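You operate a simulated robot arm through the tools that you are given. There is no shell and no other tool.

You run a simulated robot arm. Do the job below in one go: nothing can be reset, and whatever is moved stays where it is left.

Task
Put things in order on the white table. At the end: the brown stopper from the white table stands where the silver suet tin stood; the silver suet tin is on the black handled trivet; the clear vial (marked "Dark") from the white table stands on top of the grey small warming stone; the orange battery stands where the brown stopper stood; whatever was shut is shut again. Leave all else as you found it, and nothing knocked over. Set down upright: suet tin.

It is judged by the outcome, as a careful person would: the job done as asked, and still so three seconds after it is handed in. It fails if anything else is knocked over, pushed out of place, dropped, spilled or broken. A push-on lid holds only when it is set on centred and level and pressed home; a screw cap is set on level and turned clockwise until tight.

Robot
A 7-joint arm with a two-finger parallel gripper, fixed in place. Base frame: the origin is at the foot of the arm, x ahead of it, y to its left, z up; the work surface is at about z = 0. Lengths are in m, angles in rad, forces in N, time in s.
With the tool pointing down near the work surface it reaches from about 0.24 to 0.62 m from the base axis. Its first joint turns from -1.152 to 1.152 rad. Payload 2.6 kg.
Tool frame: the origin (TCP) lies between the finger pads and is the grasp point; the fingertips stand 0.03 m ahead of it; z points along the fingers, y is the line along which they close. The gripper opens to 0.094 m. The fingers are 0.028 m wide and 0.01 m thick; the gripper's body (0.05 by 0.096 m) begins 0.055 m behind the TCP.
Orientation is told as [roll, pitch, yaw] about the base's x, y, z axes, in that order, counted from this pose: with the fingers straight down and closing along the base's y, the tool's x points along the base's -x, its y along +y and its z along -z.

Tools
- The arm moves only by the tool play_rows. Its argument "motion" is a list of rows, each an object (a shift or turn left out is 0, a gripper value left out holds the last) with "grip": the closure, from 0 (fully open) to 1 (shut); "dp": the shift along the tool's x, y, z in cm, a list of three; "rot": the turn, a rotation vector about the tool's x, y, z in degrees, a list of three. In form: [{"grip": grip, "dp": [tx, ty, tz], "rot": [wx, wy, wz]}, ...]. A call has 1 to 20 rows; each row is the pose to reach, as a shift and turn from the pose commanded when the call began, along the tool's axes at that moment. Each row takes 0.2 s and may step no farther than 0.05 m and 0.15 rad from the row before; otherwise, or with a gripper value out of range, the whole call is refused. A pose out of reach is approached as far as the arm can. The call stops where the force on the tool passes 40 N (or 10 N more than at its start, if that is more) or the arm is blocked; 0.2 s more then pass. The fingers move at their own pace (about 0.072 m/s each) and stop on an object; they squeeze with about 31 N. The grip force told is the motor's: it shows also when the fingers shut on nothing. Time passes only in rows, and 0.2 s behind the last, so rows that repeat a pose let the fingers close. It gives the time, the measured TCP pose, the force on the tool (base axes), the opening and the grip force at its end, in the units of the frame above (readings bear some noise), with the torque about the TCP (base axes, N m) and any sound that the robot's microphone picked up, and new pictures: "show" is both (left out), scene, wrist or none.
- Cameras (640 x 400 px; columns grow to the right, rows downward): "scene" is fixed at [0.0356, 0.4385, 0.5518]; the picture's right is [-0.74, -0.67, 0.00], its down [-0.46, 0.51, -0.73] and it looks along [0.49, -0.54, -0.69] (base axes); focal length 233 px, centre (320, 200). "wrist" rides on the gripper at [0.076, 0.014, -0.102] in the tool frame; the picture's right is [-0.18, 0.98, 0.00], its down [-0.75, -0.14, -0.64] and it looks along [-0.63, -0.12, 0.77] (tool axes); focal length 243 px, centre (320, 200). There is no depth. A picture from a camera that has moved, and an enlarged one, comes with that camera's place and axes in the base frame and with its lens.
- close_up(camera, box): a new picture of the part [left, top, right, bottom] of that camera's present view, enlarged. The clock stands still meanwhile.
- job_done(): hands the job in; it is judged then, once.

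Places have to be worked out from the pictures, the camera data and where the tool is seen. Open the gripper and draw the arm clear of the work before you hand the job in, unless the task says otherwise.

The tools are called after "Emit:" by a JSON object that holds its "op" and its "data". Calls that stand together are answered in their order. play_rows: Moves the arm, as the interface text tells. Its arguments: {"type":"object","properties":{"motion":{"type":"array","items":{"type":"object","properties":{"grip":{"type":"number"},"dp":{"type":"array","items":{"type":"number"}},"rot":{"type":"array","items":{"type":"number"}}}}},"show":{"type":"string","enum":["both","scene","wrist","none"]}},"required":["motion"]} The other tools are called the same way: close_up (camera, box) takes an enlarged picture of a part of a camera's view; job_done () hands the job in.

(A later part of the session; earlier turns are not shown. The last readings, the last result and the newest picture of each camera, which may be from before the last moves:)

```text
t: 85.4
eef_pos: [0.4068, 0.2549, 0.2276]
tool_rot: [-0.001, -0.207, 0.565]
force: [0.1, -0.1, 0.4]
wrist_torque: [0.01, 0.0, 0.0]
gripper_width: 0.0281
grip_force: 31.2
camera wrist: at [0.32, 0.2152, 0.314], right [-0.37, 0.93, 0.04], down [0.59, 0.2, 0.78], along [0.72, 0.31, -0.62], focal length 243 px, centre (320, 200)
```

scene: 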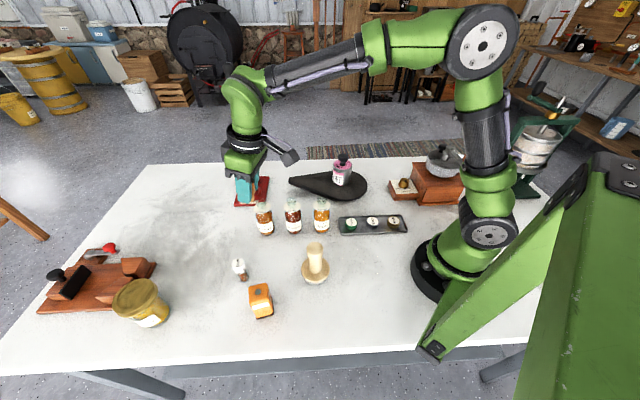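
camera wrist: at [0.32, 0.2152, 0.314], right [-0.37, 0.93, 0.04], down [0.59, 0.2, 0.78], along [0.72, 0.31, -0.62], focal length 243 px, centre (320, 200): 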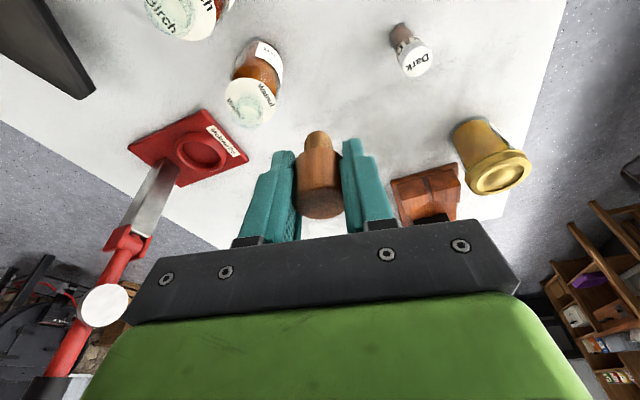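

Now I take it outward and down toward the tin's former spot, stopping about 2 cm above the table.

Emit:
{"op": "play_rows", "data": {"motion": [{"grip": 0.8, "dp": [-1.6, 0, 3.3]}, {"dp": [-3.23, 0.02, 6.57]}, {"dp": [-4.45, 0, 9.4]}, {"dp": [-5.67, 0, 12.19]}, {"dp": [-7.0, 0.02, 14.3]}, {"dp": [-8.43, 0.04, 16.37]}, {"dp": [-10.58, 0.02, 19.37]}, {"dp": [-10.58, 0.02, 19.37]}]}}

Emit:
{"op": "close_up", "data": {"camera": "scene", "box": [170, 200, 250, 260]}}

```text
t: 87.2
eef_pos: [0.531, 0.3304, 0.0616]
tool_rot: [-0.001, -0.207, 0.561]
force: [1.0, 0.2, -0.3]
wrist_torque: [0.01, -0.01, -0.01]
gripper_width: 0.0281
grip_force: 31.3
camera wrist: at [0.4419, 0.2918, 0.1467], right [-0.37, 0.93, 0.04], down [0.59, 0.2, 0.78], along [0.72, 0.31, -0.62], focal length 243 px, centre (320, 200)
```

scene: 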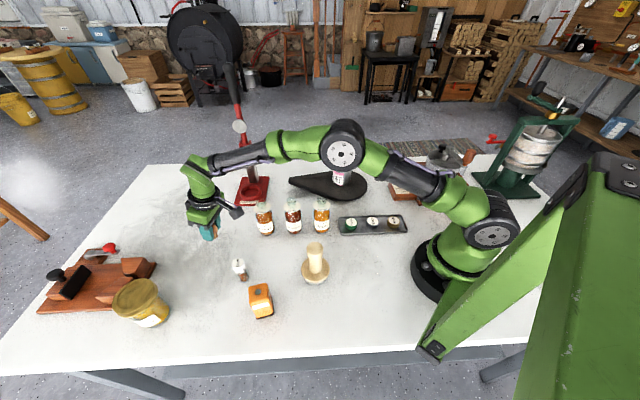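
wrist: 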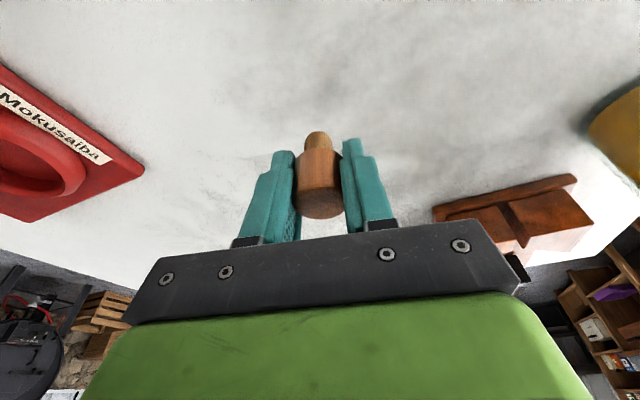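

```text
6.67 times, centred on (210, 230) of scene
camera zoom: at [0.0356, 0.4385, 0.5518], right [-0.74, -0.67, 0.0], down [-0.46, 0.51, -0.73], along [0.49, -0.54, -0.69], focal length 1556 px, centre (1053, 0)
```

zoom: 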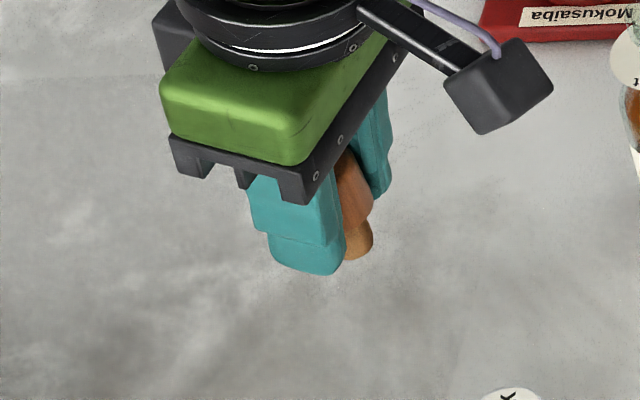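

The position agrees with the tin's former base centre in the scene picture. I lower the last 2 cm slowly.

Emit:
{"op": "play_rows", "data": {"motion": [{"grip": 0.8, "dp": [0.13, 0, 0.6]}, {"dp": [0.25, 0, 1.17]}, {"dp": [0.33, 0, 1.57]}, {"dp": [0.38, 0, 1.8]}, {"dp": [0.38, 0, 1.8]}], "show": "none"}}

```text
t: 88.4
eef_pos: [0.531, 0.3309, 0.0429]
tool_rot: [0.0, -0.207, 0.562]
force: [0.3, 0.8, -0.1]
wrist_torque: [-0.03, -0.04, -0.04]
gripper_width: 0.028
grip_force: 31.0
```

No contact yet; I go down in millimetre steps.

Emit:
{"op": "play_rows", "data": {"motion": [{"grip": 0.8, "dp": [0.02, 0, 0.1]}, {"dp": [0.03, 0, 0.15]}, {"dp": [0.03, 0, 0.15]}], "show": "none"}}

```text
t: 89.2
eef_pos: [0.5305, 0.3298, 0.0411]
tool_rot: [0.0, -0.208, 0.564]
force: [0.5, -0.9, 2.6]
wrist_torque: [-0.04, 0.02, -0.02]
gripper_width: 0.0278
grip_force: 30.3
```

Light contact (2.6 N). I open slowly and look.

Emit:
{"op": "play_rows", "data": {"motion": [{"grip": 0.65}, {"grip": 0.5}, {"grip": 0.4}, {"grip": 0.3}, {"grip": 0.3}]}}

Emit:
{"op": "close_up", "data": {"camera": "scene", "box": [170, 200, 250, 260]}}

```text
t: 90.4
eef_pos: [0.53, 0.3303, 0.0417]
tool_rot: [0.0, -0.208, 0.563]
force: [-0.5, -1.2, 0.4]
wrist_torque: [0.0, 0.02, 0.0]
gripper_width: 0.0657
grip_force: 0.0
camera wrist: at [0.4414, 0.2915, 0.1265], right [-0.37, 0.93, 0.04], down [0.59, 0.2, 0.78], along [0.72, 0.31, -0.62], focal length 243 px, centre (320, 200)
```

scene: 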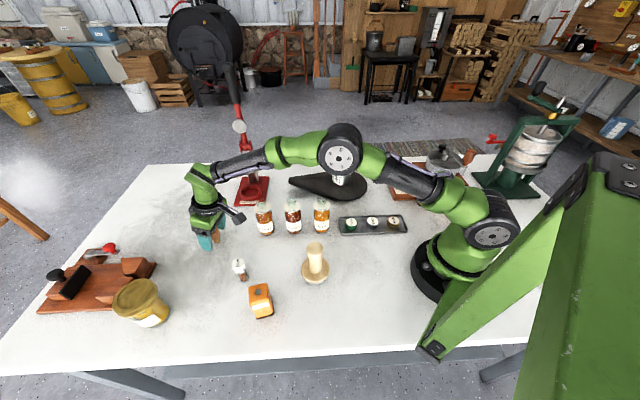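
wrist: 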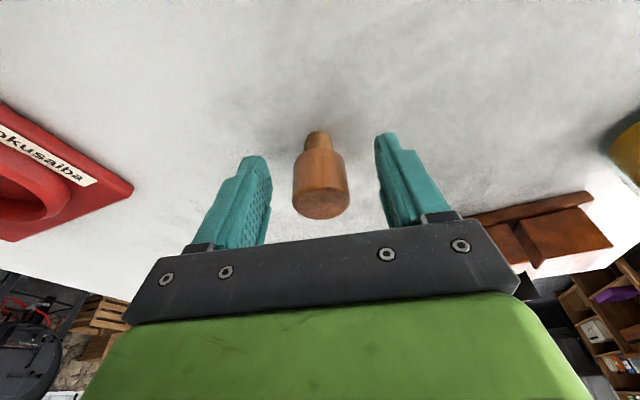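

```text
6.67 times, centred on (210, 230) of scene
camera zoom: at [0.0356, 0.4385, 0.5518], right [-0.74, -0.67, 0.0], down [-0.46, 0.51, -0.73], along [0.49, -0.54, -0.69], focal length 1556 px, centre (1053, 0)
```

zoom: 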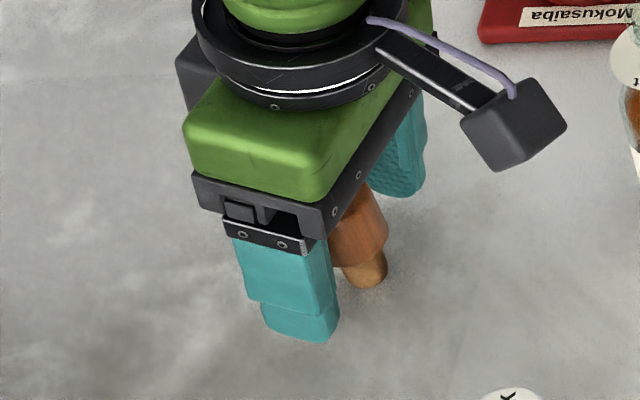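

The stopper stands freely where the tin stood. I withdraw straight up, then inward.

Emit:
{"op": "play_rows", "data": {"motion": [{"grip": 0.2, "dp": [-0.72, 0, -3.42]}, {"dp": [-1.45, 0, -6.85]}, {"dp": [0.86, 0, -10.4]}, {"dp": [3.67, 0, -14.06]}, {"dp": [6.68, 0, -16.74]}, {"dp": [10.4, 0, -18.5]}]}}

Emit:
{"op": "close_up", "data": {"camera": "scene", "box": [170, 190, 290, 330]}}

```text
t: 91.8
eef_pos: [0.4117, 0.2556, 0.1999]
tool_rot: [0.001, -0.208, 0.562]
force: [0.3, 0.0, -0.7]
wrist_torque: [0.0, 0.01, 0.0]
gripper_width: 0.0752
grip_force: 0.0
camera wrist: at [0.3224, 0.217, 0.2859], right [-0.37, 0.93, 0.04], down [0.59, 0.2, 0.78], along [0.72, 0.31, -0.62], focal length 243 px, centre (320, 200)
```

scene: 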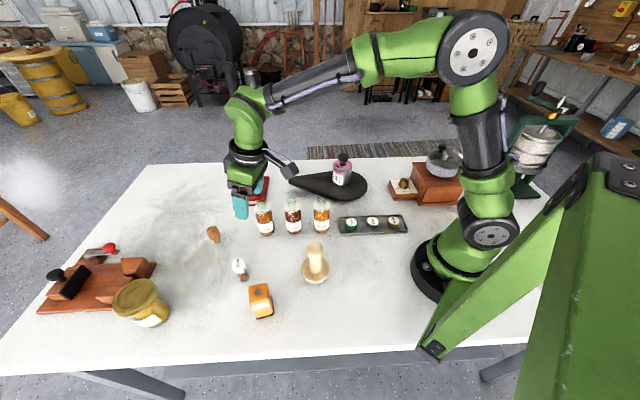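
wrist: 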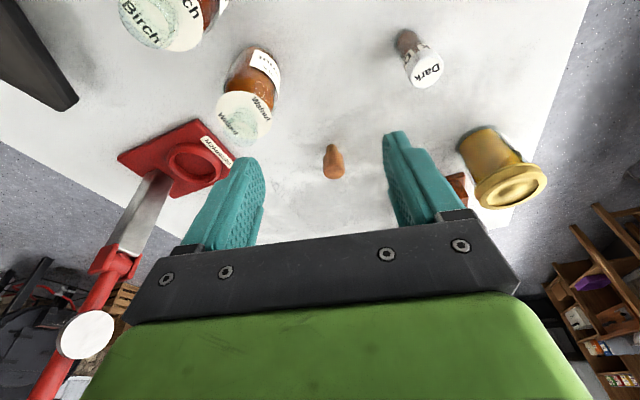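

```text
2.86 times, centred on (230, 260) of scene
camera zoom: at [0.0356, 0.4385, 0.5518], right [-0.74, -0.67, 0.0], down [-0.46, 0.51, -0.73], along [0.49, -0.54, -0.69], focal length 667 px, centre (577, 29)
```

zoom: 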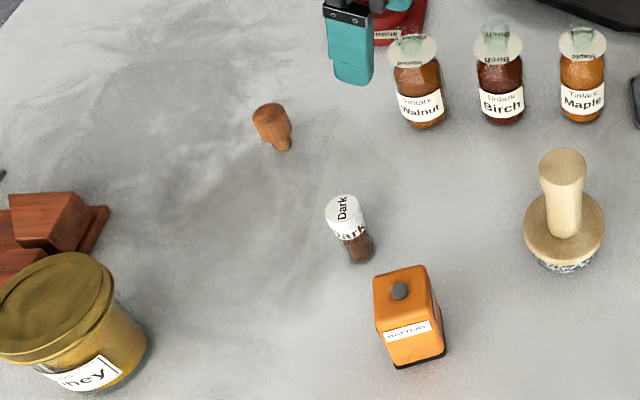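

The stopper stands upright. Next the battery: ~4×4×8 cm, centre ≈(0.279,0.360), sides at 57°/−33°. I level the tool on the way to above it.

Emit:
{"op": "play_rows", "data": {"motion": [{"grip": 0, "dp": [1.4, 4, -0.8], "rot": [0, 3, 0]}, {"dp": [2.7, 8, -1.2], "rot": [0, 6, 0]}, {"dp": [4.1, 12, -1.2], "rot": [0, 9, 0]}, {"dp": [5.5, 15.9, -1.2], "rot": [0, 12, 0]}], "show": "none"}}

Emit:
{"op": "play_rows", "data": {"motion": [{"rot": [0, 0, -6.3]}, {"rot": [0, 0, -12.6]}, {"rot": [0, 0, -18.9]}, {"rot": [0, 0, -25.1]}]}}

Emit:
{"op": "close_up", "data": {"camera": "wrist", "box": [220, 40, 420, 220]}}

```text
t: 92.8
eef_pos: [0.2797, 0.3617, 0.2018]
tool_rot: [0.001, 0.002, 0.562]
force: [-0.3, 0.2, 1.2]
wrist_torque: [0.02, 0.0, -0.03]
gripper_width: 0.0942
grip_force: 0.1
```

```text
t: 93.8
eef_pos: [0.2787, 0.3598, 0.2021]
tool_rot: [0.0, 0.002, 1.002]
force: [-0.1, -0.4, -1.1]
wrist_torque: [-0.01, -0.01, 0.02]
gripper_width: 0.0942
grip_force: 0.2
camera wrist: at [0.2261, 0.3042, 0.3048], right [-0.73, 0.68, 0.0], down [0.53, 0.56, 0.64], along [0.44, 0.47, -0.77], focal length 243 px, centre (320, 200)
```

scene: 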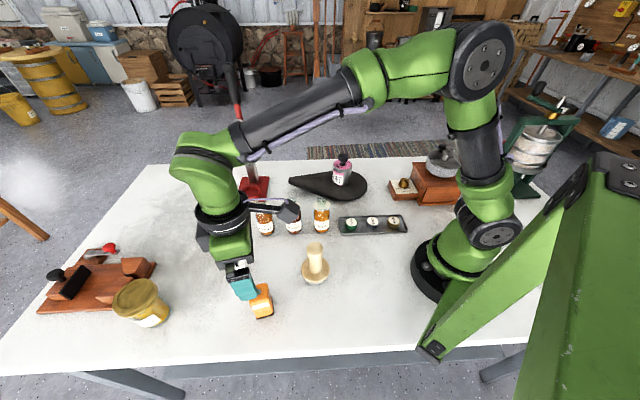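
wrist: 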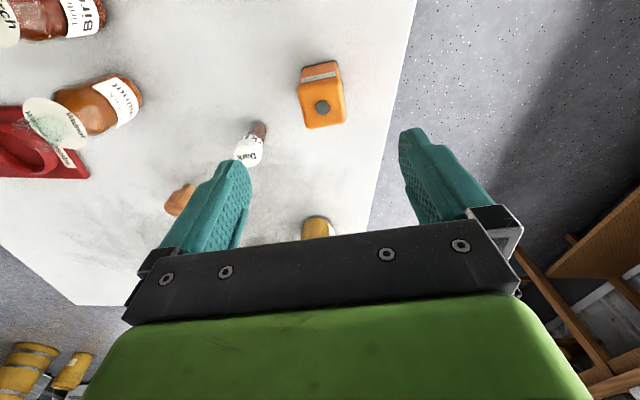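

```text
2.22 times, centred on (320, 130) of wrist
camera zoom: at [0.2261, 0.3042, 0.3048], right [-0.73, 0.68, 0.0], down [0.53, 0.56, 0.64], along [0.44, 0.47, -0.77], focal length 539 px, centre (320, 356)
```

zoom: 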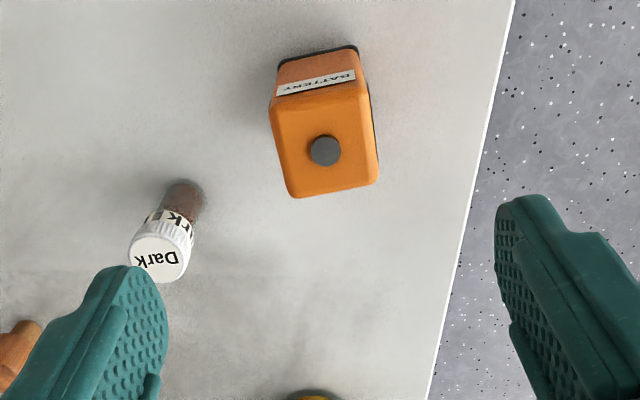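

The battery is aligned with the fingers, centre ≈(0.278,0.361). I descend to z≈0.045 and close on it.

Emit:
{"op": "play_rows", "data": {"motion": [{"grip": 0.1, "dp": [0, 0.05, 4]}, {"dp": [0, 0.05, 8]}, {"dp": [0, 0.05, 12]}, {"dp": [0, 0.05, 15.7]}, {"grip": 0.5, "dp": [0, 0.05, 15.7]}, {"grip": 0.7, "dp": [0, 0.05, 15.7]}, {"grip": 0.7, "dp": [0, 0.05, 15.7]}, {"grip": 0.7, "dp": [0, 0.05, 15.7]}]}}

```text
t: 95.6
eef_pos: [0.2784, 0.3607, 0.0444]
tool_rot: [0.0, 0.003, 1.001]
force: [0.7, 0.4, -0.3]
wrist_torque: [0.0, 0.02, 0.01]
gripper_width: 0.0439
grip_force: 31.3
camera wrist: at [0.2251, 0.3044, 0.1475], right [-0.73, 0.69, 0.0], down [0.53, 0.56, 0.64], along [0.44, 0.47, -0.77], focal length 243 px, centre (320, 200)
```

scene: 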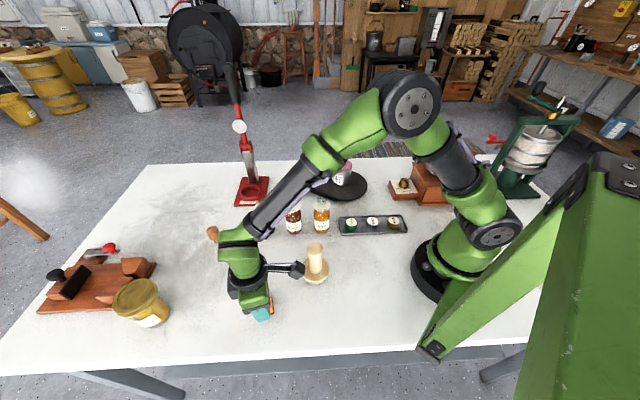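
wrist: 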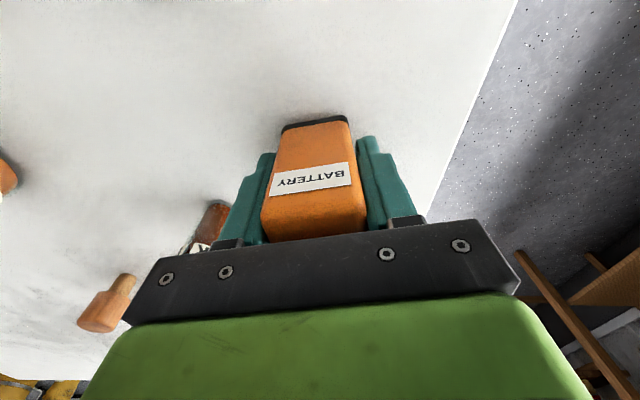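

The battery is gripped (4.4 cm). I lift it straight up to z≈0.25.

Emit:
{"op": "play_rows", "data": {"motion": [{"grip": 0.7, "dp": [0, 0, -2]}, {"dp": [0, 0, -6]}, {"dp": [0, 0, -10.5]}, {"dp": [0, 0, -15]}, {"dp": [0, 0, -19]}, {"dp": [0, 0, -20.5]}]}}

```text
t: 97.0
eef_pos: [0.2776, 0.362, 0.2494]
tool_rot: [0.003, 0.001, 1.001]
force: [-0.2, -0.7, -1.3]
wrist_torque: [-0.02, 0.01, 0.03]
gripper_width: 0.0439
grip_force: 30.8
camera wrist: at [0.2256, 0.3045, 0.3529], right [-0.73, 0.69, 0.0], down [0.53, 0.56, 0.64], along [0.44, 0.47, -0.77], focal length 243 px, centre (320, 200)
```

scene: 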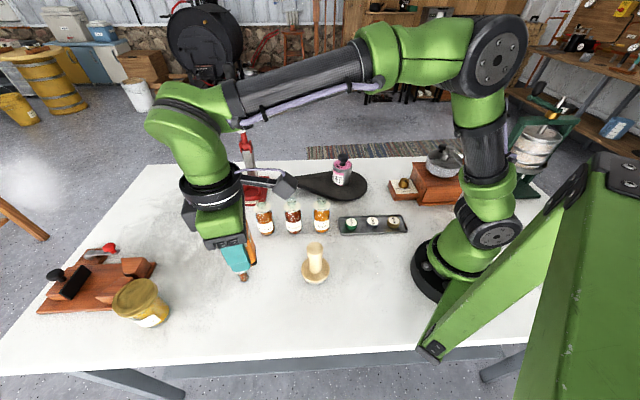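
wrist: 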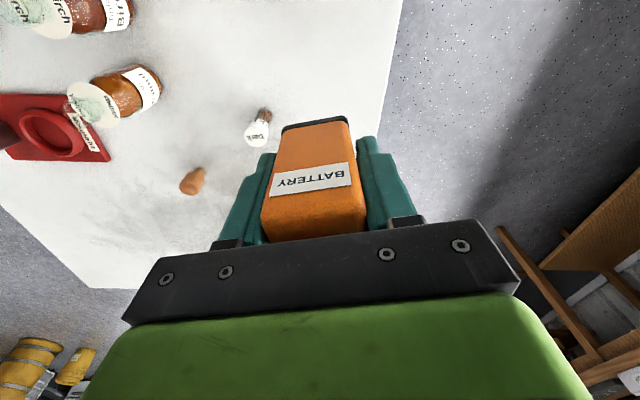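

The battery hangs level. I carry it on an arc (r≈0.47, z 0.25, above everything) to the stopper's former spot (0.387,−0.288).

Emit:
{"op": "play_rows", "data": {"motion": [{"grip": 0.7, "dp": [0.44, -4.41, 0], "rot": [0, 0, 5.59]}, {"dp": [1.31, -8.77, 0], "rot": [0, 0, 11.18]}, {"dp": [2.6, -13.05, 0], "rot": [0, 0, 16.76]}, {"dp": [4.29, -17.19, 0], "rot": [0, 0, 22.35]}, {"dp": [6.4, -21.17, 0], "rot": [0, 0, 27.94]}, {"dp": [8.88, -24.93, 0], "rot": [0, 0, 33.53]}, {"dp": [11.74, -28.46, 0], "rot": [0, 0, 39.11]}, {"dp": [14.93, -31.69, 0], "rot": [0, 0, 44.7]}, {"dp": [18.45, -34.61, 0], "rot": [0, 0, 50.29]}, {"dp": [22.23, -37.19, 0], "rot": [0, 0, 55.88]}, {"dp": [26.25, -39.4, 0], "rot": [0, 0, 61.46]}, {"dp": [30.5, -41.2, 0], "rot": [0, 0, 67.05]}, {"dp": [34.91, -42.59, 0], "rot": [0, 0, 72.64]}, {"dp": [39.46, -43.56, 0], "rot": [0, 0, 78.23]}, {"dp": [44.09, -44.08, 0], "rot": [0, 0, 83.81]}, {"dp": [48.76, -44.14, 0], "rot": [0, 0, 89.4]}, {"dp": [48.76, -44.14, 0], "rot": [0, 0, 89.4]}]}}

```text
t: 100.6
eef_pos: [0.3866, -0.289, 0.2484]
tool_rot: [-0.003, 0.001, -0.561]
force: [-0.5, -0.2, -0.8]
wrist_torque: [-0.02, -0.01, 0.01]
gripper_width: 0.0438
grip_force: 30.8
camera wrist: at [0.3293, -0.235, 0.3519], right [0.68, 0.73, 0.0], down [0.56, -0.52, 0.64], along [0.47, -0.44, -0.77], focal length 243 px, centre (320, 200)
```

scene: 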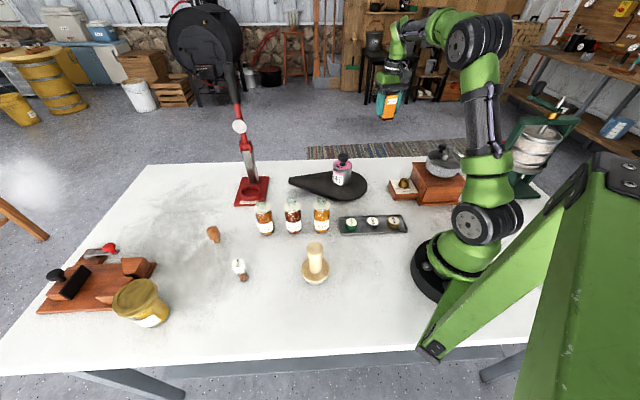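
wrist: 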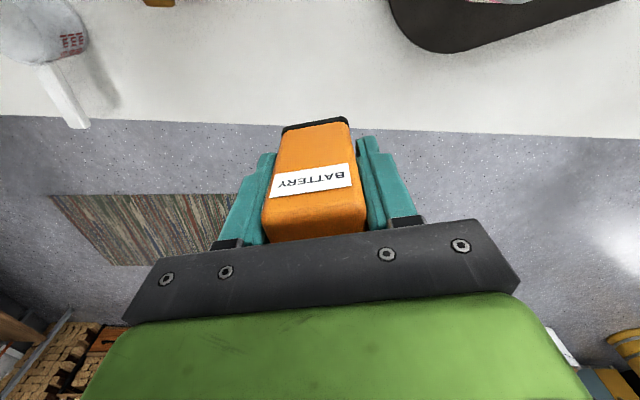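

It is right over the spot. I lower it to just above the table, then by small steps.

Emit:
{"op": "play_rows", "data": {"motion": [{"grip": 0.7, "dp": [0, 0, 4.5]}, {"dp": [0, 0, 9]}, {"dp": [0, 0, 13.5]}, {"dp": [0, 0, 17]}, {"dp": [0, 0, 19]}, {"dp": [0, 0, 19.9]}, {"dp": [0, 0, 20.2]}, {"dp": [0, 0, 20.2]}]}}

```text
t: 102.4
eef_pos: [0.388, -0.2876, 0.0472]
tool_rot: [-0.002, 0.001, -0.561]
force: [0.5, 0.1, -1.6]
wrist_torque: [-0.03, -0.04, -0.01]
gripper_width: 0.044
grip_force: 31.5
camera wrist: at [0.3304, -0.2351, 0.1504], right [0.68, 0.73, 0.0], down [0.56, -0.52, 0.64], along [0.47, -0.44, -0.77], focal length 243 px, centre (320, 200)
```

scene: 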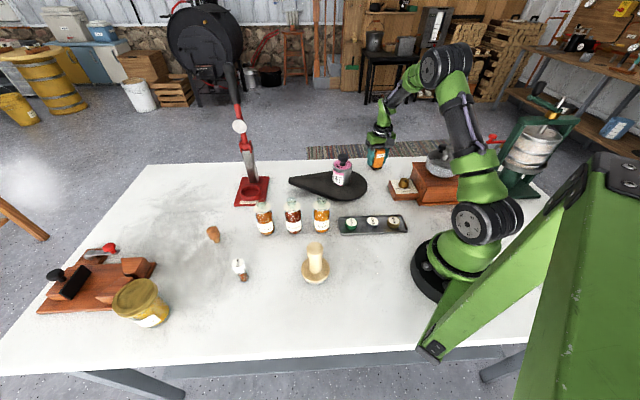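
wrist: 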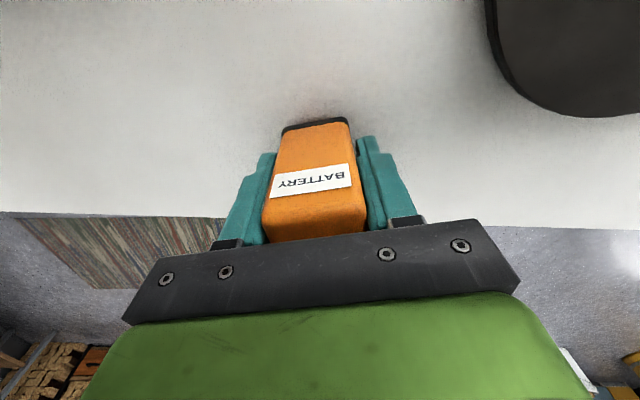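

About 2–3 mm remain. I lower in millimetre steps to light contact.

Emit:
{"op": "play_rows", "data": {"motion": [{"grip": 0.7, "dp": [0, 0, 0.1]}, {"dp": [0, 0, 0.2]}, {"dp": [0, 0, 0.27]}, {"dp": [0, 0, 0.27]}], "show": "none"}}

```text
t: 103.4
eef_pos: [0.3869, -0.2883, 0.0444]
tool_rot: [-0.002, 0.001, -0.561]
force: [0.4, 0.4, -1.2]
wrist_torque: [0.0, 0.02, -0.02]
gripper_width: 0.044
grip_force: 31.4
```

Emit:
{"op": "play_rows", "data": {"motion": [{"grip": 0.7, "dp": [0, 0, 0.08]}, {"dp": [0, 0, 0.15]}, {"dp": [0, 0, 0.15]}], "show": "none"}}

```text
t: 104.2
eef_pos: [0.3882, -0.2874, 0.0435]
tool_rot: [-0.001, -0.001, -0.56]
force: [-1.1, 0.1, 3.0]
wrist_torque: [0.13, 0.01, 0.01]
gripper_width: 0.0439
grip_force: 31.1
```

The battery touches the table (3 N). I open gently and rise.

Emit:
{"op": "play_rows", "data": {"motion": [{"grip": 0.5}, {"grip": 0.3}, {"grip": 0.1}, {"grip": 0.1, "dp": [0, 0, -3]}, {"dp": [0, 0, -7]}, {"dp": [0, 0, -11]}, {"dp": [0, 0, -15]}, {"dp": [0, 0, -19]}]}}

Emit:
{"op": "close_up", "data": {"camera": "scene", "box": [290, 130, 420, 220]}}

```text
t: 106.0
eef_pos: [0.3881, -0.287, 0.2331]
tool_rot: [-0.001, 0.001, -0.561]
force: [0.1, -0.3, -0.1]
wrist_torque: [-0.03, -0.01, -0.01]
gripper_width: 0.0846
grip_force: 0.1
camera wrist: at [0.3304, -0.235, 0.3367], right [0.68, 0.74, 0.0], down [0.56, -0.52, 0.64], along [0.47, -0.44, -0.77], focal length 243 px, centre (320, 200)
```

scene: 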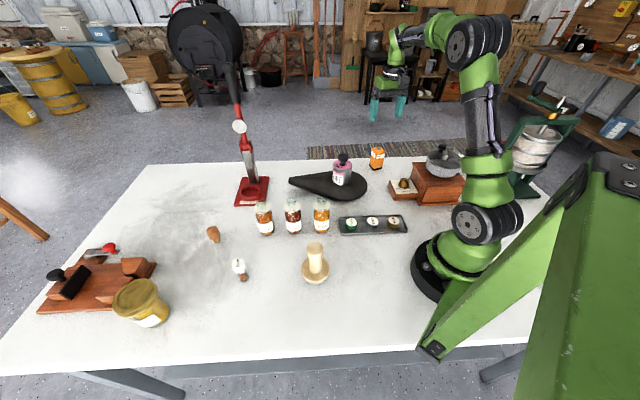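
wrist: 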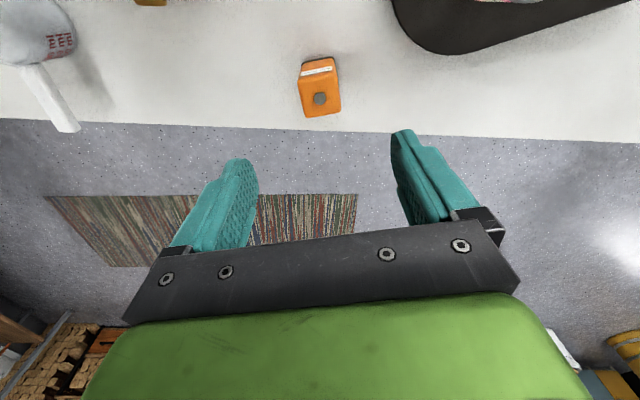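

```text
4.44 times, centred on (355, 175) of scene
camera zoom: at [0.0356, 0.4385, 0.5518], right [-0.74, -0.67, 0.0], down [-0.46, 0.51, -0.73], along [0.49, -0.54, -0.69], focal length 1037 px, centre (164, 311)
```

zoom: 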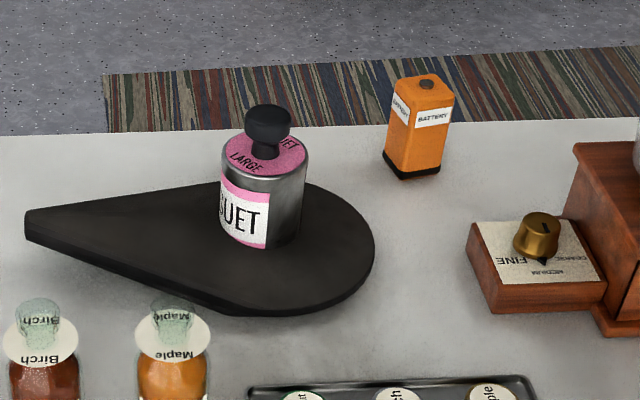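

Tin, stopper and battery are placed. For the missing stone I inspect the cup by the mill and other details again.

Emit:
{"op": "close_up", "data": {"camera": "wrist", "box": [0, 0, 200, 140]}}

Emit:
{"op": "close_up", "data": {"camera": "scene", "box": [480, 90, 600, 220]}}

Emit:
{"op": "close_up", "data": {"camera": "scene", "box": [295, 235, 335, 290]}}

```text
2.86 times, centred on (100, 70) of wrist
camera zoom: at [0.3304, -0.235, 0.3367], right [0.68, 0.74, 0.0], down [0.56, -0.52, 0.64], along [0.47, -0.44, -0.77], focal length 693 px, centre (949, 571)
```

zoom: 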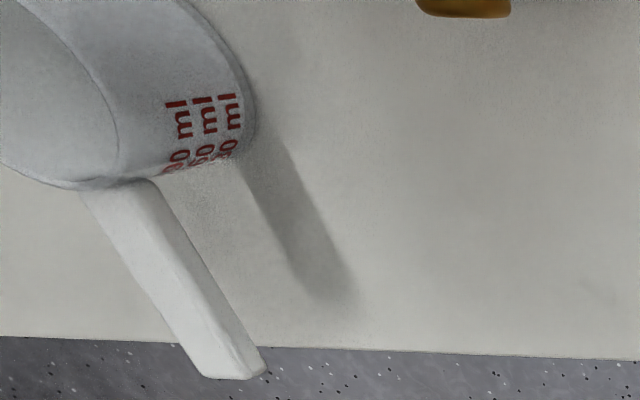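

```text
3.08 times, centred on (540, 155) of scene
camera zoom: at [0.0356, 0.4385, 0.5518], right [-0.74, -0.67, 0.0], down [-0.46, 0.51, -0.73], along [0.49, -0.54, -0.69], focal length 718 px, centre (-357, 338)
```

zoom: 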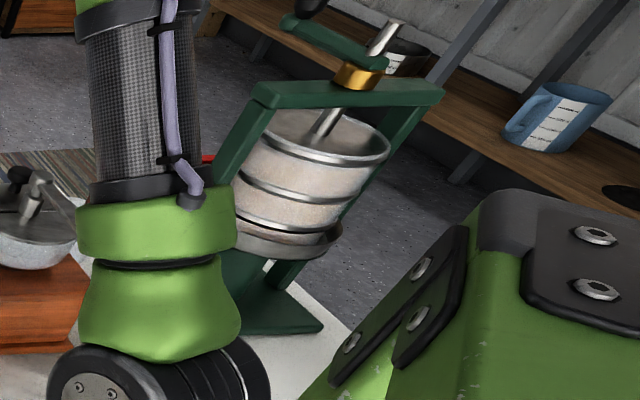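

```text
7.27 times, centred on (315, 262) of scene
camera zoom: at [0.0356, 0.4385, 0.5518], right [-0.74, -0.67, 0.0], down [-0.46, 0.51, -0.73], along [0.49, -0.54, -0.69], focal length 1697 px, centre (356, -254)
```

zoom: 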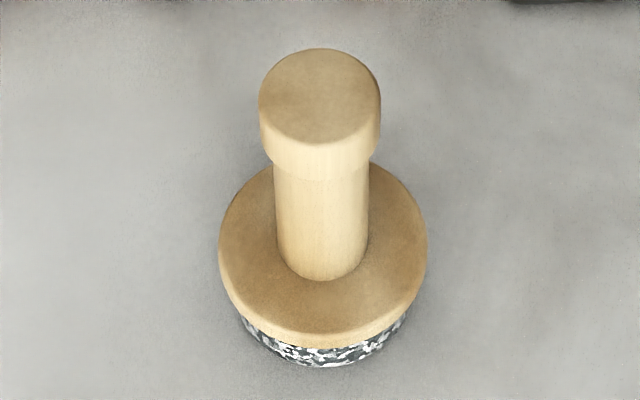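

Everything else is placed. I zoom on the trivet's rim and handle to see whether it sits on something, and on the mill's hopper.

Emit:
{"op": "close_up", "data": {"camera": "scene", "box": [285, 172, 335, 205]}}

Emit:
{"op": "close_up", "data": {"camera": "scene", "box": [325, 175, 375, 208]}}

Emit:
{"op": "close_up", "data": {"camera": "scene", "box": [335, 208, 415, 240]}}

```text
12.12 times, centred on (310, 188) of scene
camera zoom: at [0.0356, 0.4385, 0.5518], right [-0.74, -0.67, 0.0], down [-0.46, 0.51, -0.73], along [0.49, -0.54, -0.69], focal length 2829 px, centre (441, 339)
```

zoom: 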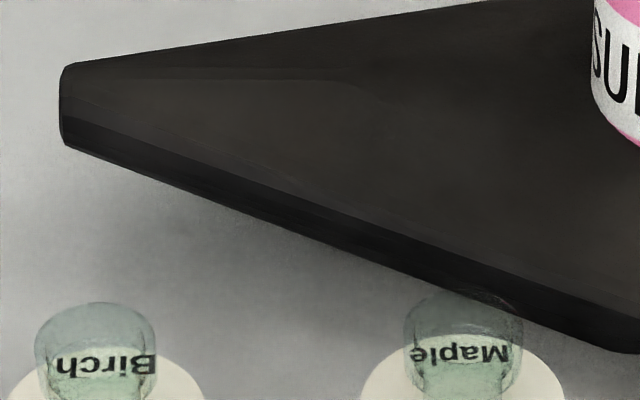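

```text
12.12 times, centred on (350, 192) of scene
camera zoom: at [0.0356, 0.4385, 0.5518], right [-0.74, -0.67, 0.0], down [-0.46, 0.51, -0.73], along [0.49, -0.54, -0.69], focal length 2829 px, centre (-44, 303)
```

zoom: 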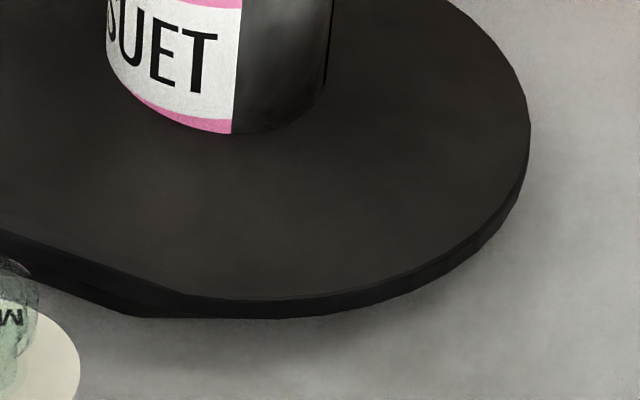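

```text
8.00 times, centred on (375, 224) of scene
camera zoom: at [0.0356, 0.4385, 0.5518], right [-0.74, -0.67, 0.0], down [-0.46, 0.51, -0.73], along [0.49, -0.54, -0.69], focal length 1867 px, centre (-120, 8)
```

zoom: 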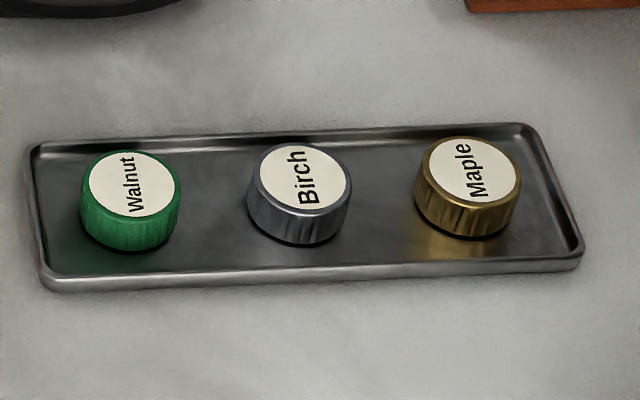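

The trivet simply stands on hidden feet, it seems. One more idea: the wooden-handled piece could be a hollow cover with something beneath it — last time I lifted it only 2.5 cm. I go back to it.

Emit:
{"op": "play_rows", "data": {"motion": [{"grip": 0, "dp": [3.23, 2.96, 0], "rot": [0, 0, -6.4]}, {"dp": [6.45, 5.93, 0], "rot": [0, 0, -12.8]}, {"dp": [9.68, 8.89, 0], "rot": [0, 0, -19.3]}, {"dp": [12.9, 11.85, 0], "rot": [0, 0, -25.7]}, {"dp": [16.1, 14.8, 0], "rot": [0, 0, -32.1]}, {"dp": [19.4, 17.8, 0], "rot": [0, 0, -38.5]}, {"dp": [22.6, 20.7, 0], "rot": [0, 0, -44.9]}, {"dp": [25.8, 23.7, 0], "rot": [0, 0, -51.3]}, {"dp": [29, 26.7, 0], "rot": [0, 0, -57.8]}, {"dp": [32.3, 29.6, 0], "rot": [0, 0, -64.2]}, {"dp": [35.5, 32.6, 0], "rot": [0, 0, -70.6]}, {"dp": [38.7, 35.55, 0], "rot": [0, 0, -77]}], "show": "wrist"}}

```text
t: 108.6
eef_pos: [0.2474, 0.22, 0.2331]
tool_rot: [0.0, 0.003, 0.784]
force: [0.3, -0.6, -0.3]
wrist_torque: [0.01, 0.01, 0.0]
gripper_width: 0.0941
grip_force: 0.1
camera wrist: at [0.1844, 0.1757, 0.3365], right [-0.56, 0.83, 0.0], down [0.63, 0.43, 0.64], along [0.53, 0.36, -0.77], focal length 243 px, centre (320, 200)
```

wrist: 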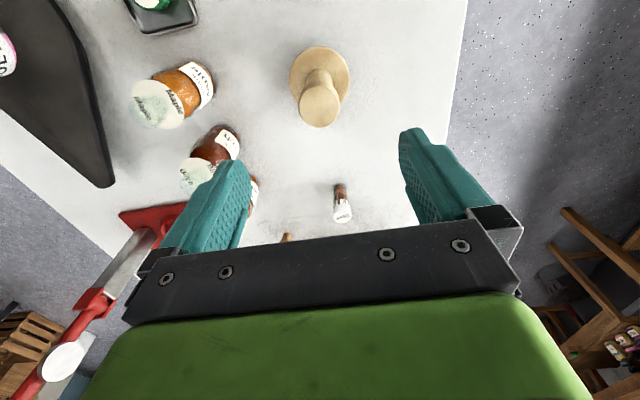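

I descend over the knob again, grip it, and lift it 13 cm straight up to look beneath.

Emit:
{"op": "play_rows", "data": {"motion": [{"grip": 0, "dp": [-0.05, 0, 4.3]}, {"dp": [-0.1, 0, 8.6]}, {"dp": [-0.1, 0, 13.0]}, {"grip": 0.4, "dp": [-0.1, 0, 13.0]}, {"grip": 0.8, "dp": [-0.1, 0, 13.0]}, {"grip": 0.8, "dp": [-0.1, 0, 13.0]}, {"grip": 0.8, "dp": [-0.1, 0, 13.0]}], "show": "none"}}

Emit:
{"op": "play_rows", "data": {"motion": [{"grip": 0.8, "dp": [0, 0, -1.5]}, {"dp": [0, 0, -5]}, {"dp": [0, 0, -9]}, {"dp": [0, 0, -13]}, {"dp": [0, 0, -13]}]}}

Emit:
{"op": "close_up", "data": {"camera": "scene", "box": [270, 190, 370, 300]}}

```text
t: 110.2
eef_pos: [0.2476, 0.2195, 0.1051]
tool_rot: [0.0, 0.003, 0.784]
force: [1.0, -0.2, -1.0]
wrist_torque: [0.0, -0.02, 0.01]
gripper_width: 0.0377
grip_force: 30.9
```

```text
t: 111.4
eef_pos: [0.2491, 0.22, 0.2357]
tool_rot: [0.0, 0.001, 0.786]
force: [-0.5, 0.4, -1.9]
wrist_torque: [-0.01, -0.01, 0.01]
gripper_width: 0.0377
grip_force: 31.2
camera wrist: at [0.1857, 0.1764, 0.3386], right [-0.56, 0.83, 0.0], down [0.63, 0.43, 0.64], along [0.53, 0.36, -0.77], focal length 243 px, centre (320, 200)
```

scene: 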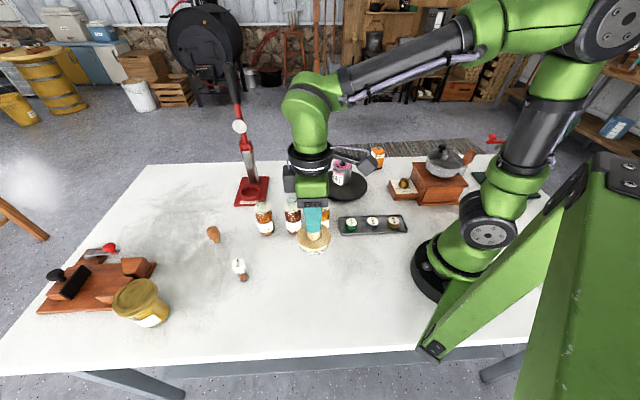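
wrist: 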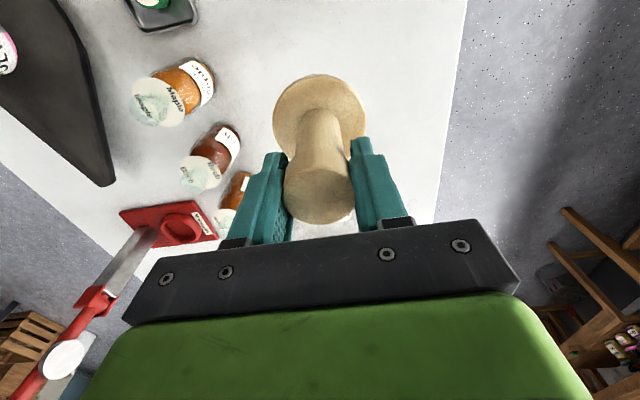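

```text
3.64 times, centred on (320, 245) of scene
camera zoom: at [0.0356, 0.4385, 0.5518], right [-0.74, -0.67, 0.0], down [-0.46, 0.51, -0.73], along [0.49, -0.54, -0.69], focal length 849 px, centre (320, 36)
```

zoom: 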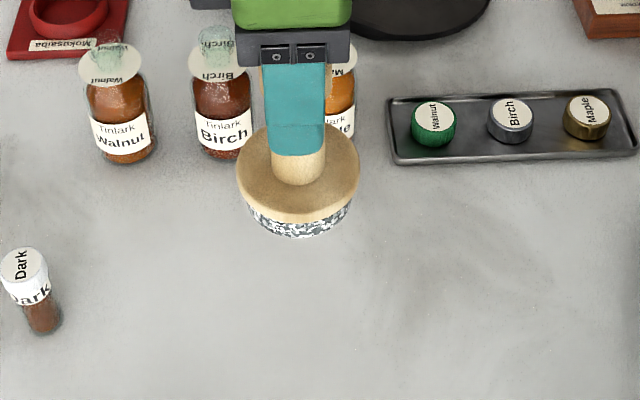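

Nothing lies beneath; the piece is solid. I put it back exactly where it stood.

Emit:
{"op": "play_rows", "data": {"motion": [{"grip": 0.8, "dp": [0, 0, 4]}, {"dp": [0, 0, 8]}, {"dp": [0, 0, 11.5]}, {"dp": [0, 0, 12.6]}, {"dp": [0, 0, 13.05]}, {"dp": [0, 0, 13.1]}, {"dp": [0, 0, 13.1]}], "show": "none"}}

Emit:
{"op": "play_rows", "data": {"motion": [{"grip": 0.8, "dp": [0, 0, 0.05]}, {"grip": 0.5, "dp": [0, 0, 0.05]}, {"grip": 0.2, "dp": [0, 0, 0.05]}, {"grip": 0, "dp": [0, 0, 0.05]}, {"grip": 0, "dp": [0, 0, -3]}, {"dp": [0, 0, -7]}, {"dp": [0, 0, -11]}, {"dp": [0, 0, -15]}, {"dp": [0, 0, -18]}], "show": "wrist"}}

Emit:
{"op": "close_up", "data": {"camera": "scene", "box": [290, 230, 350, 290]}}

```text
t: 113.0
eef_pos: [0.2492, 0.2191, 0.1036]
tool_rot: [0.0, -0.001, 0.784]
force: [-3.9, -7.4, 23.7]
wrist_torque: [-0.19, -0.09, -0.01]
gripper_width: 0.0377
grip_force: 31.6
```

```text
t: 115.0
eef_pos: [0.2483, 0.2193, 0.2824]
tool_rot: [-0.001, 0.002, 0.783]
force: [-0.4, -0.1, -0.1]
wrist_torque: [0.03, -0.03, -0.02]
gripper_width: 0.0939
grip_force: 0.0
camera wrist: at [0.1843, 0.1763, 0.3862], right [-0.56, 0.83, 0.0], down [0.63, 0.43, 0.64], along [0.53, 0.36, -0.77], focal length 243 px, centre (320, 200)
```

wrist: 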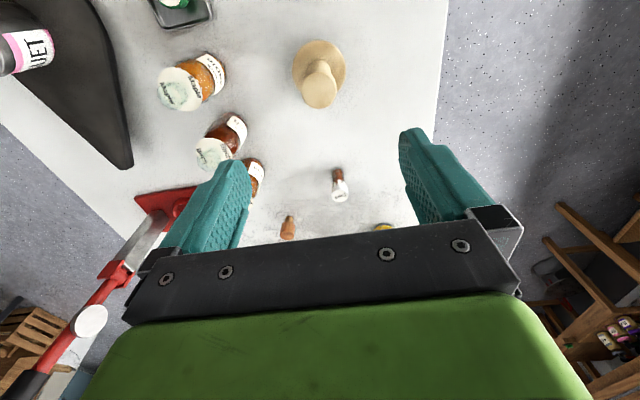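

```text
6.67 times, centred on (320, 260) of scene
camera zoom: at [0.0356, 0.4385, 0.5518], right [-0.74, -0.67, 0.0], down [-0.46, 0.51, -0.73], along [0.49, -0.54, -0.69], focal length 1556 px, centre (320, -200)
```

zoom: 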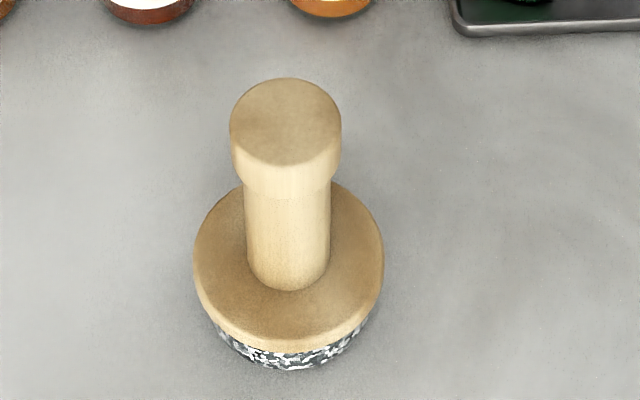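

It is back in its exact place. I now take one more look at the far right end of the table and the mill's hopper from above, turning the wrist on the way.

Emit:
{"op": "play_rows", "data": {"motion": [{"dp": [0, -3, -1], "rot": [0, 0, 8]}, {"dp": [0, -6, -2], "rot": [0, 0, 16]}, {"dp": [0.5, -9, -3], "rot": [0, 0, 24]}, {"dp": [1, -12, -4], "rot": [0, 0, 32]}, {"dp": [2, -15, -5], "rot": [0, 0, 40]}, {"dp": [3.5, -18, -6], "rot": [0, 0, 48]}, {"dp": [5, -21, -7], "rot": [0, 0, 56]}, {"dp": [6.5, -23, -8], "rot": [0, 0, 64]}, {"dp": [8.5, -25, -9], "rot": [0, 0, 72]}, {"dp": [10.5, -27, -10], "rot": [0, 0, 80]}, {"dp": [12, -28, -11], "rot": [0, 0, 88]}], "show": "none"}}

Emit:
{"op": "play_rows", "data": {"motion": [{"rot": [0, 0, 8]}, {"rot": [0, 0, 16]}, {"rot": [0, 0, 24]}, {"rot": [0, 0, 32]}, {"rot": [0, 0, 40]}, {"rot": [0, 0, 48]}, {"rot": [0, 0, 56]}, {"rot": [0, 0, 64]}, {"rot": [0, 0, 72]}, {"rot": [0, 0, 80]}, {"rot": [0, 0, 86]}], "show": "none"}}

Emit:
{"op": "play_rows", "data": {"motion": [{"rot": [0, -6, 0]}, {"rot": [0, -12, 0]}, {"rot": [0, -18, 0]}, {"rot": [0, -24, 0]}]}}

Emit:
{"op": "close_up", "data": {"camera": "wrist", "box": [160, 0, 480, 230]}}

```text
t: 117.4
eef_pos: [0.3627, -0.0647, 0.3922]
tool_rot: [-0.003, -0.001, -0.753]
force: [0.2, 0.3, -0.7]
wrist_torque: [-0.01, -0.01, 0.02]
gripper_width: 0.094
grip_force: 0.0
```

```text
t: 119.8
eef_pos: [0.3619, -0.0646, 0.3934]
tool_rot: [-0.001, 0.0, -2.255]
force: [0.0, 0.8, 0.1]
wrist_torque: [-0.02, -0.02, 0.0]
gripper_width: 0.0939
grip_force: 0.0
```

```text
t: 120.8
eef_pos: [0.363, -0.0642, 0.3919]
tool_rot: [0.0, -0.422, -2.252]
force: [-0.4, 0.0, -0.4]
wrist_torque: [-0.01, -0.01, 0.01]
gripper_width: 0.094
grip_force: 0.1
camera wrist: at [0.4434, 0.014, 0.4555], right [0.66, -0.75, 0.07], down [-0.38, -0.24, 0.89], along [-0.65, -0.62, -0.44], focal length 243 px, centre (320, 200)
```

scene: 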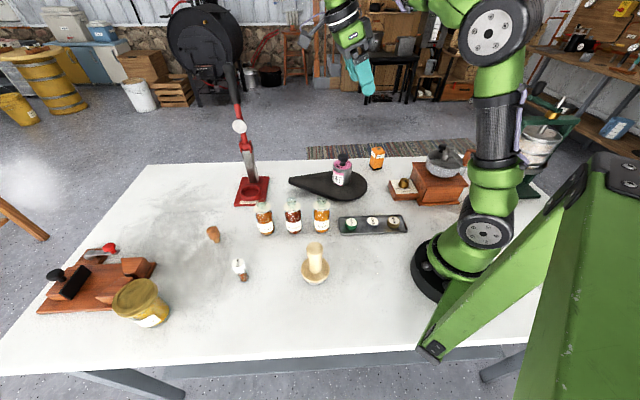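
wrist: 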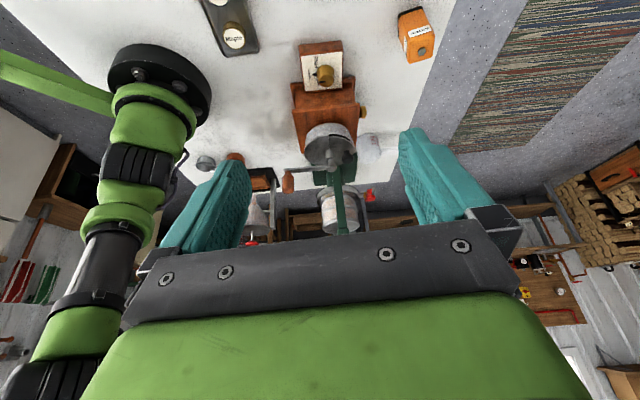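

```text
1.74 times, centred on (320, 115) of wrist
camera zoom: at [0.4434, 0.014, 0.4555], right [0.66, -0.75, 0.07], down [-0.38, -0.24, 0.89], along [-0.65, -0.62, -0.44], focal length 422 px, centre (320, 348)
```

zoom: 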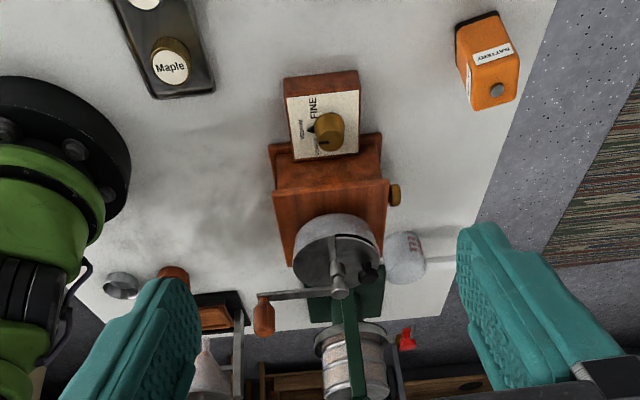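

Still no stone. I zoom into this view at the tray and the base surroundings once more.

Emit:
{"op": "close_up", "data": {"camera": "wrist", "box": [180, 0, 300, 80]}}

Emit:
{"op": "close_up", "data": {"camera": "wrist", "box": [180, 130, 420, 240]}}

Emit:
{"op": "close_up", "data": {"camera": "wrist", "box": [80, 30, 220, 180]}}

```text
5.00 times, centred on (240, 40) of wrist
camera zoom: at [0.4434, 0.014, 0.4555], right [0.66, -0.75, 0.07], down [-0.38, -0.24, 0.89], along [-0.65, -0.62, -0.44], focal length 1213 px, centre (720, 1000)
```

zoom: 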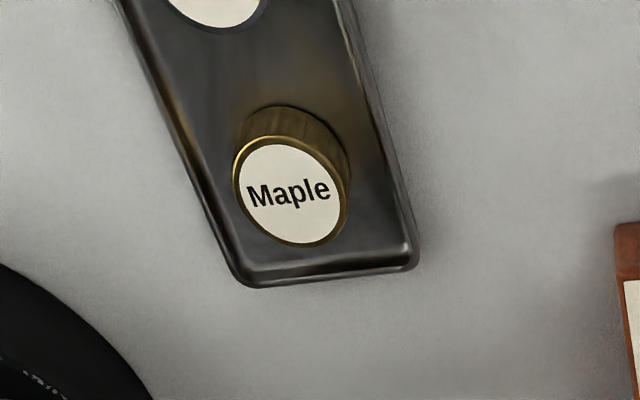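

```text
2.67 times, centred on (300, 185) of wrist
camera zoom: at [0.4434, 0.014, 0.4555], right [0.66, -0.75, 0.07], down [-0.38, -0.24, 0.89], along [-0.65, -0.62, -0.44], focal length 647 px, centre (373, 240)
```

zoom: 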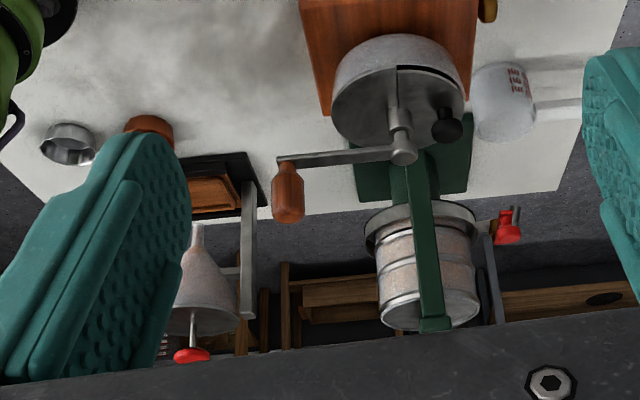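

```text
2.67 times, centred on (150, 105) of wrist
camera zoom: at [0.4434, 0.014, 0.4555], right [0.66, -0.75, 0.07], down [-0.38, -0.24, 0.89], along [-0.65, -0.62, -0.44], focal length 647 px, centre (773, 453)
```

zoom: 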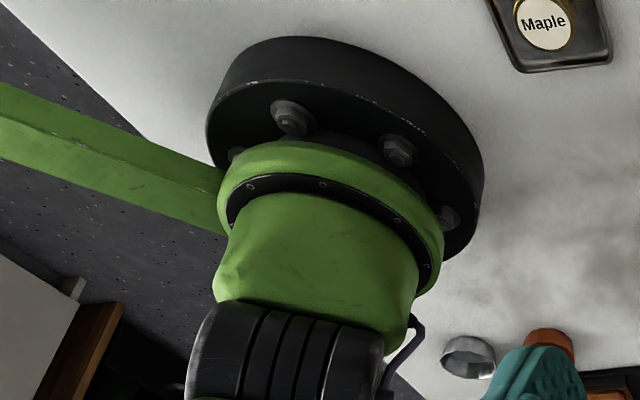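

Nothing. The only reachable closed places left are the suet tin itself and the mill's hopper. I'll try gently whether the tin's lid comes off, as the stone could be in the tin. First I level and turn the wrist back.

Emit:
{"op": "play_rows", "data": {"motion": [{"rot": [0, 6, 0]}, {"rot": [0, 12, 0]}, {"rot": [0, 18, 0]}, {"rot": [0, 24.1, 0]}], "show": "none"}}

Emit:
{"op": "play_rows", "data": {"motion": [{"rot": [0, 0, -7.7]}, {"rot": [0, 0, -15.4]}, {"rot": [0, 0, -23.1]}, {"rot": [0, 0, -30.8]}, {"rot": [0, 0, -38.5]}, {"rot": [0, 0, -46.2]}, {"rot": [0, 0, -53.9]}, {"rot": [0, 0, -61.6]}, {"rot": [0, 0, -69.3]}, {"rot": [0, 0, -77]}, {"rot": [0, 0, -84.7]}, {"rot": [0, 0, -92.4]}, {"rot": [0, 0, -100.1]}, {"rot": [0, 0, -107.8]}, {"rot": [0, 0, -115]}], "show": "wrist"}}

```text
t: 121.8
eef_pos: [0.363, -0.0619, 0.3931]
tool_rot: [-0.003, 0.001, -2.253]
force: [-0.3, 0.1, 0.2]
wrist_torque: [0.0, -0.01, 0.0]
gripper_width: 0.094
grip_force: 0.0
```

```text
t: 125.0
eef_pos: [0.3619, -0.0621, 0.3917]
tool_rot: [0.0, 0.0, -0.243]
force: [0.7, 0.2, 0.3]
wrist_torque: [0.01, 0.0, -0.03]
gripper_width: 0.0942
grip_force: 0.1
camera wrist: at [0.2916, -0.0311, 0.4955], right [0.41, 0.91, 0.0], down [0.7, -0.32, 0.64], along [0.58, -0.27, -0.77], focal length 243 px, centre (320, 200)
```

wrist: 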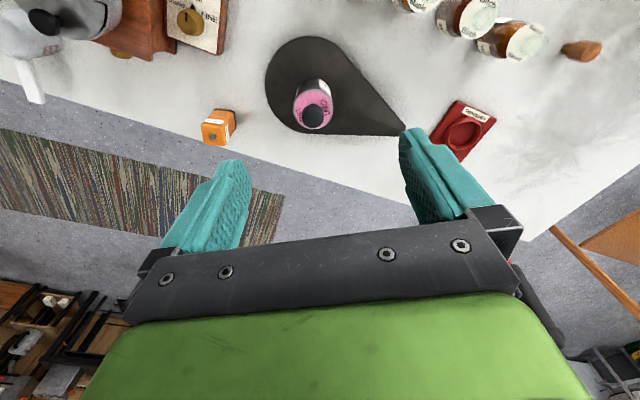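

The tin's knob is at ≈(0.413,−0.101), top z≈0.127. I go down over it and grip just the knob.

Emit:
{"op": "play_rows", "data": {"motion": [{"grip": 0.3, "dp": [-1, -0.4, 3.9]}, {"dp": [-2, -0.8, 7.8]}, {"dp": [-3, -1.2, 11.6]}, {"dp": [-4, -1.7, 15.5]}, {"dp": [-5, -2.1, 19.4]}, {"dp": [-5.86, -2.5, 23.2]}, {"dp": [-5.86, -2.5, 23.2]}], "show": "wrist"}}

```text
t: 126.6
eef_pos: [0.4126, -0.1019, 0.157]
tool_rot: [0.0, 0.0, -0.247]
force: [-0.2, 0.1, 0.6]
wrist_torque: [0.0, 0.02, 0.01]
gripper_width: 0.0658
grip_force: 0.0
camera wrist: at [0.3424, -0.0693, 0.2616], right [0.42, 0.91, 0.0], down [0.7, -0.32, 0.64], along [0.58, -0.27, -0.77], focal length 243 px, centre (320, 200)
```

wrist: 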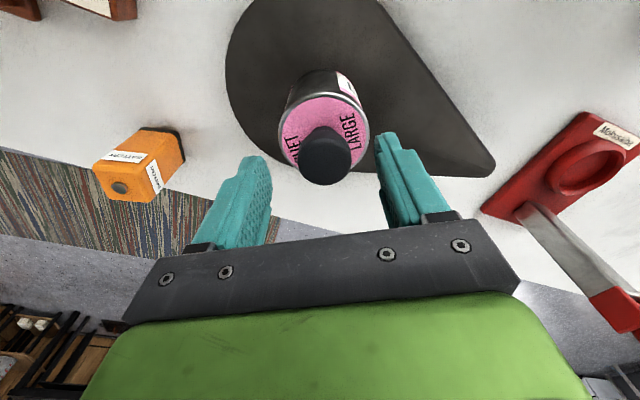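

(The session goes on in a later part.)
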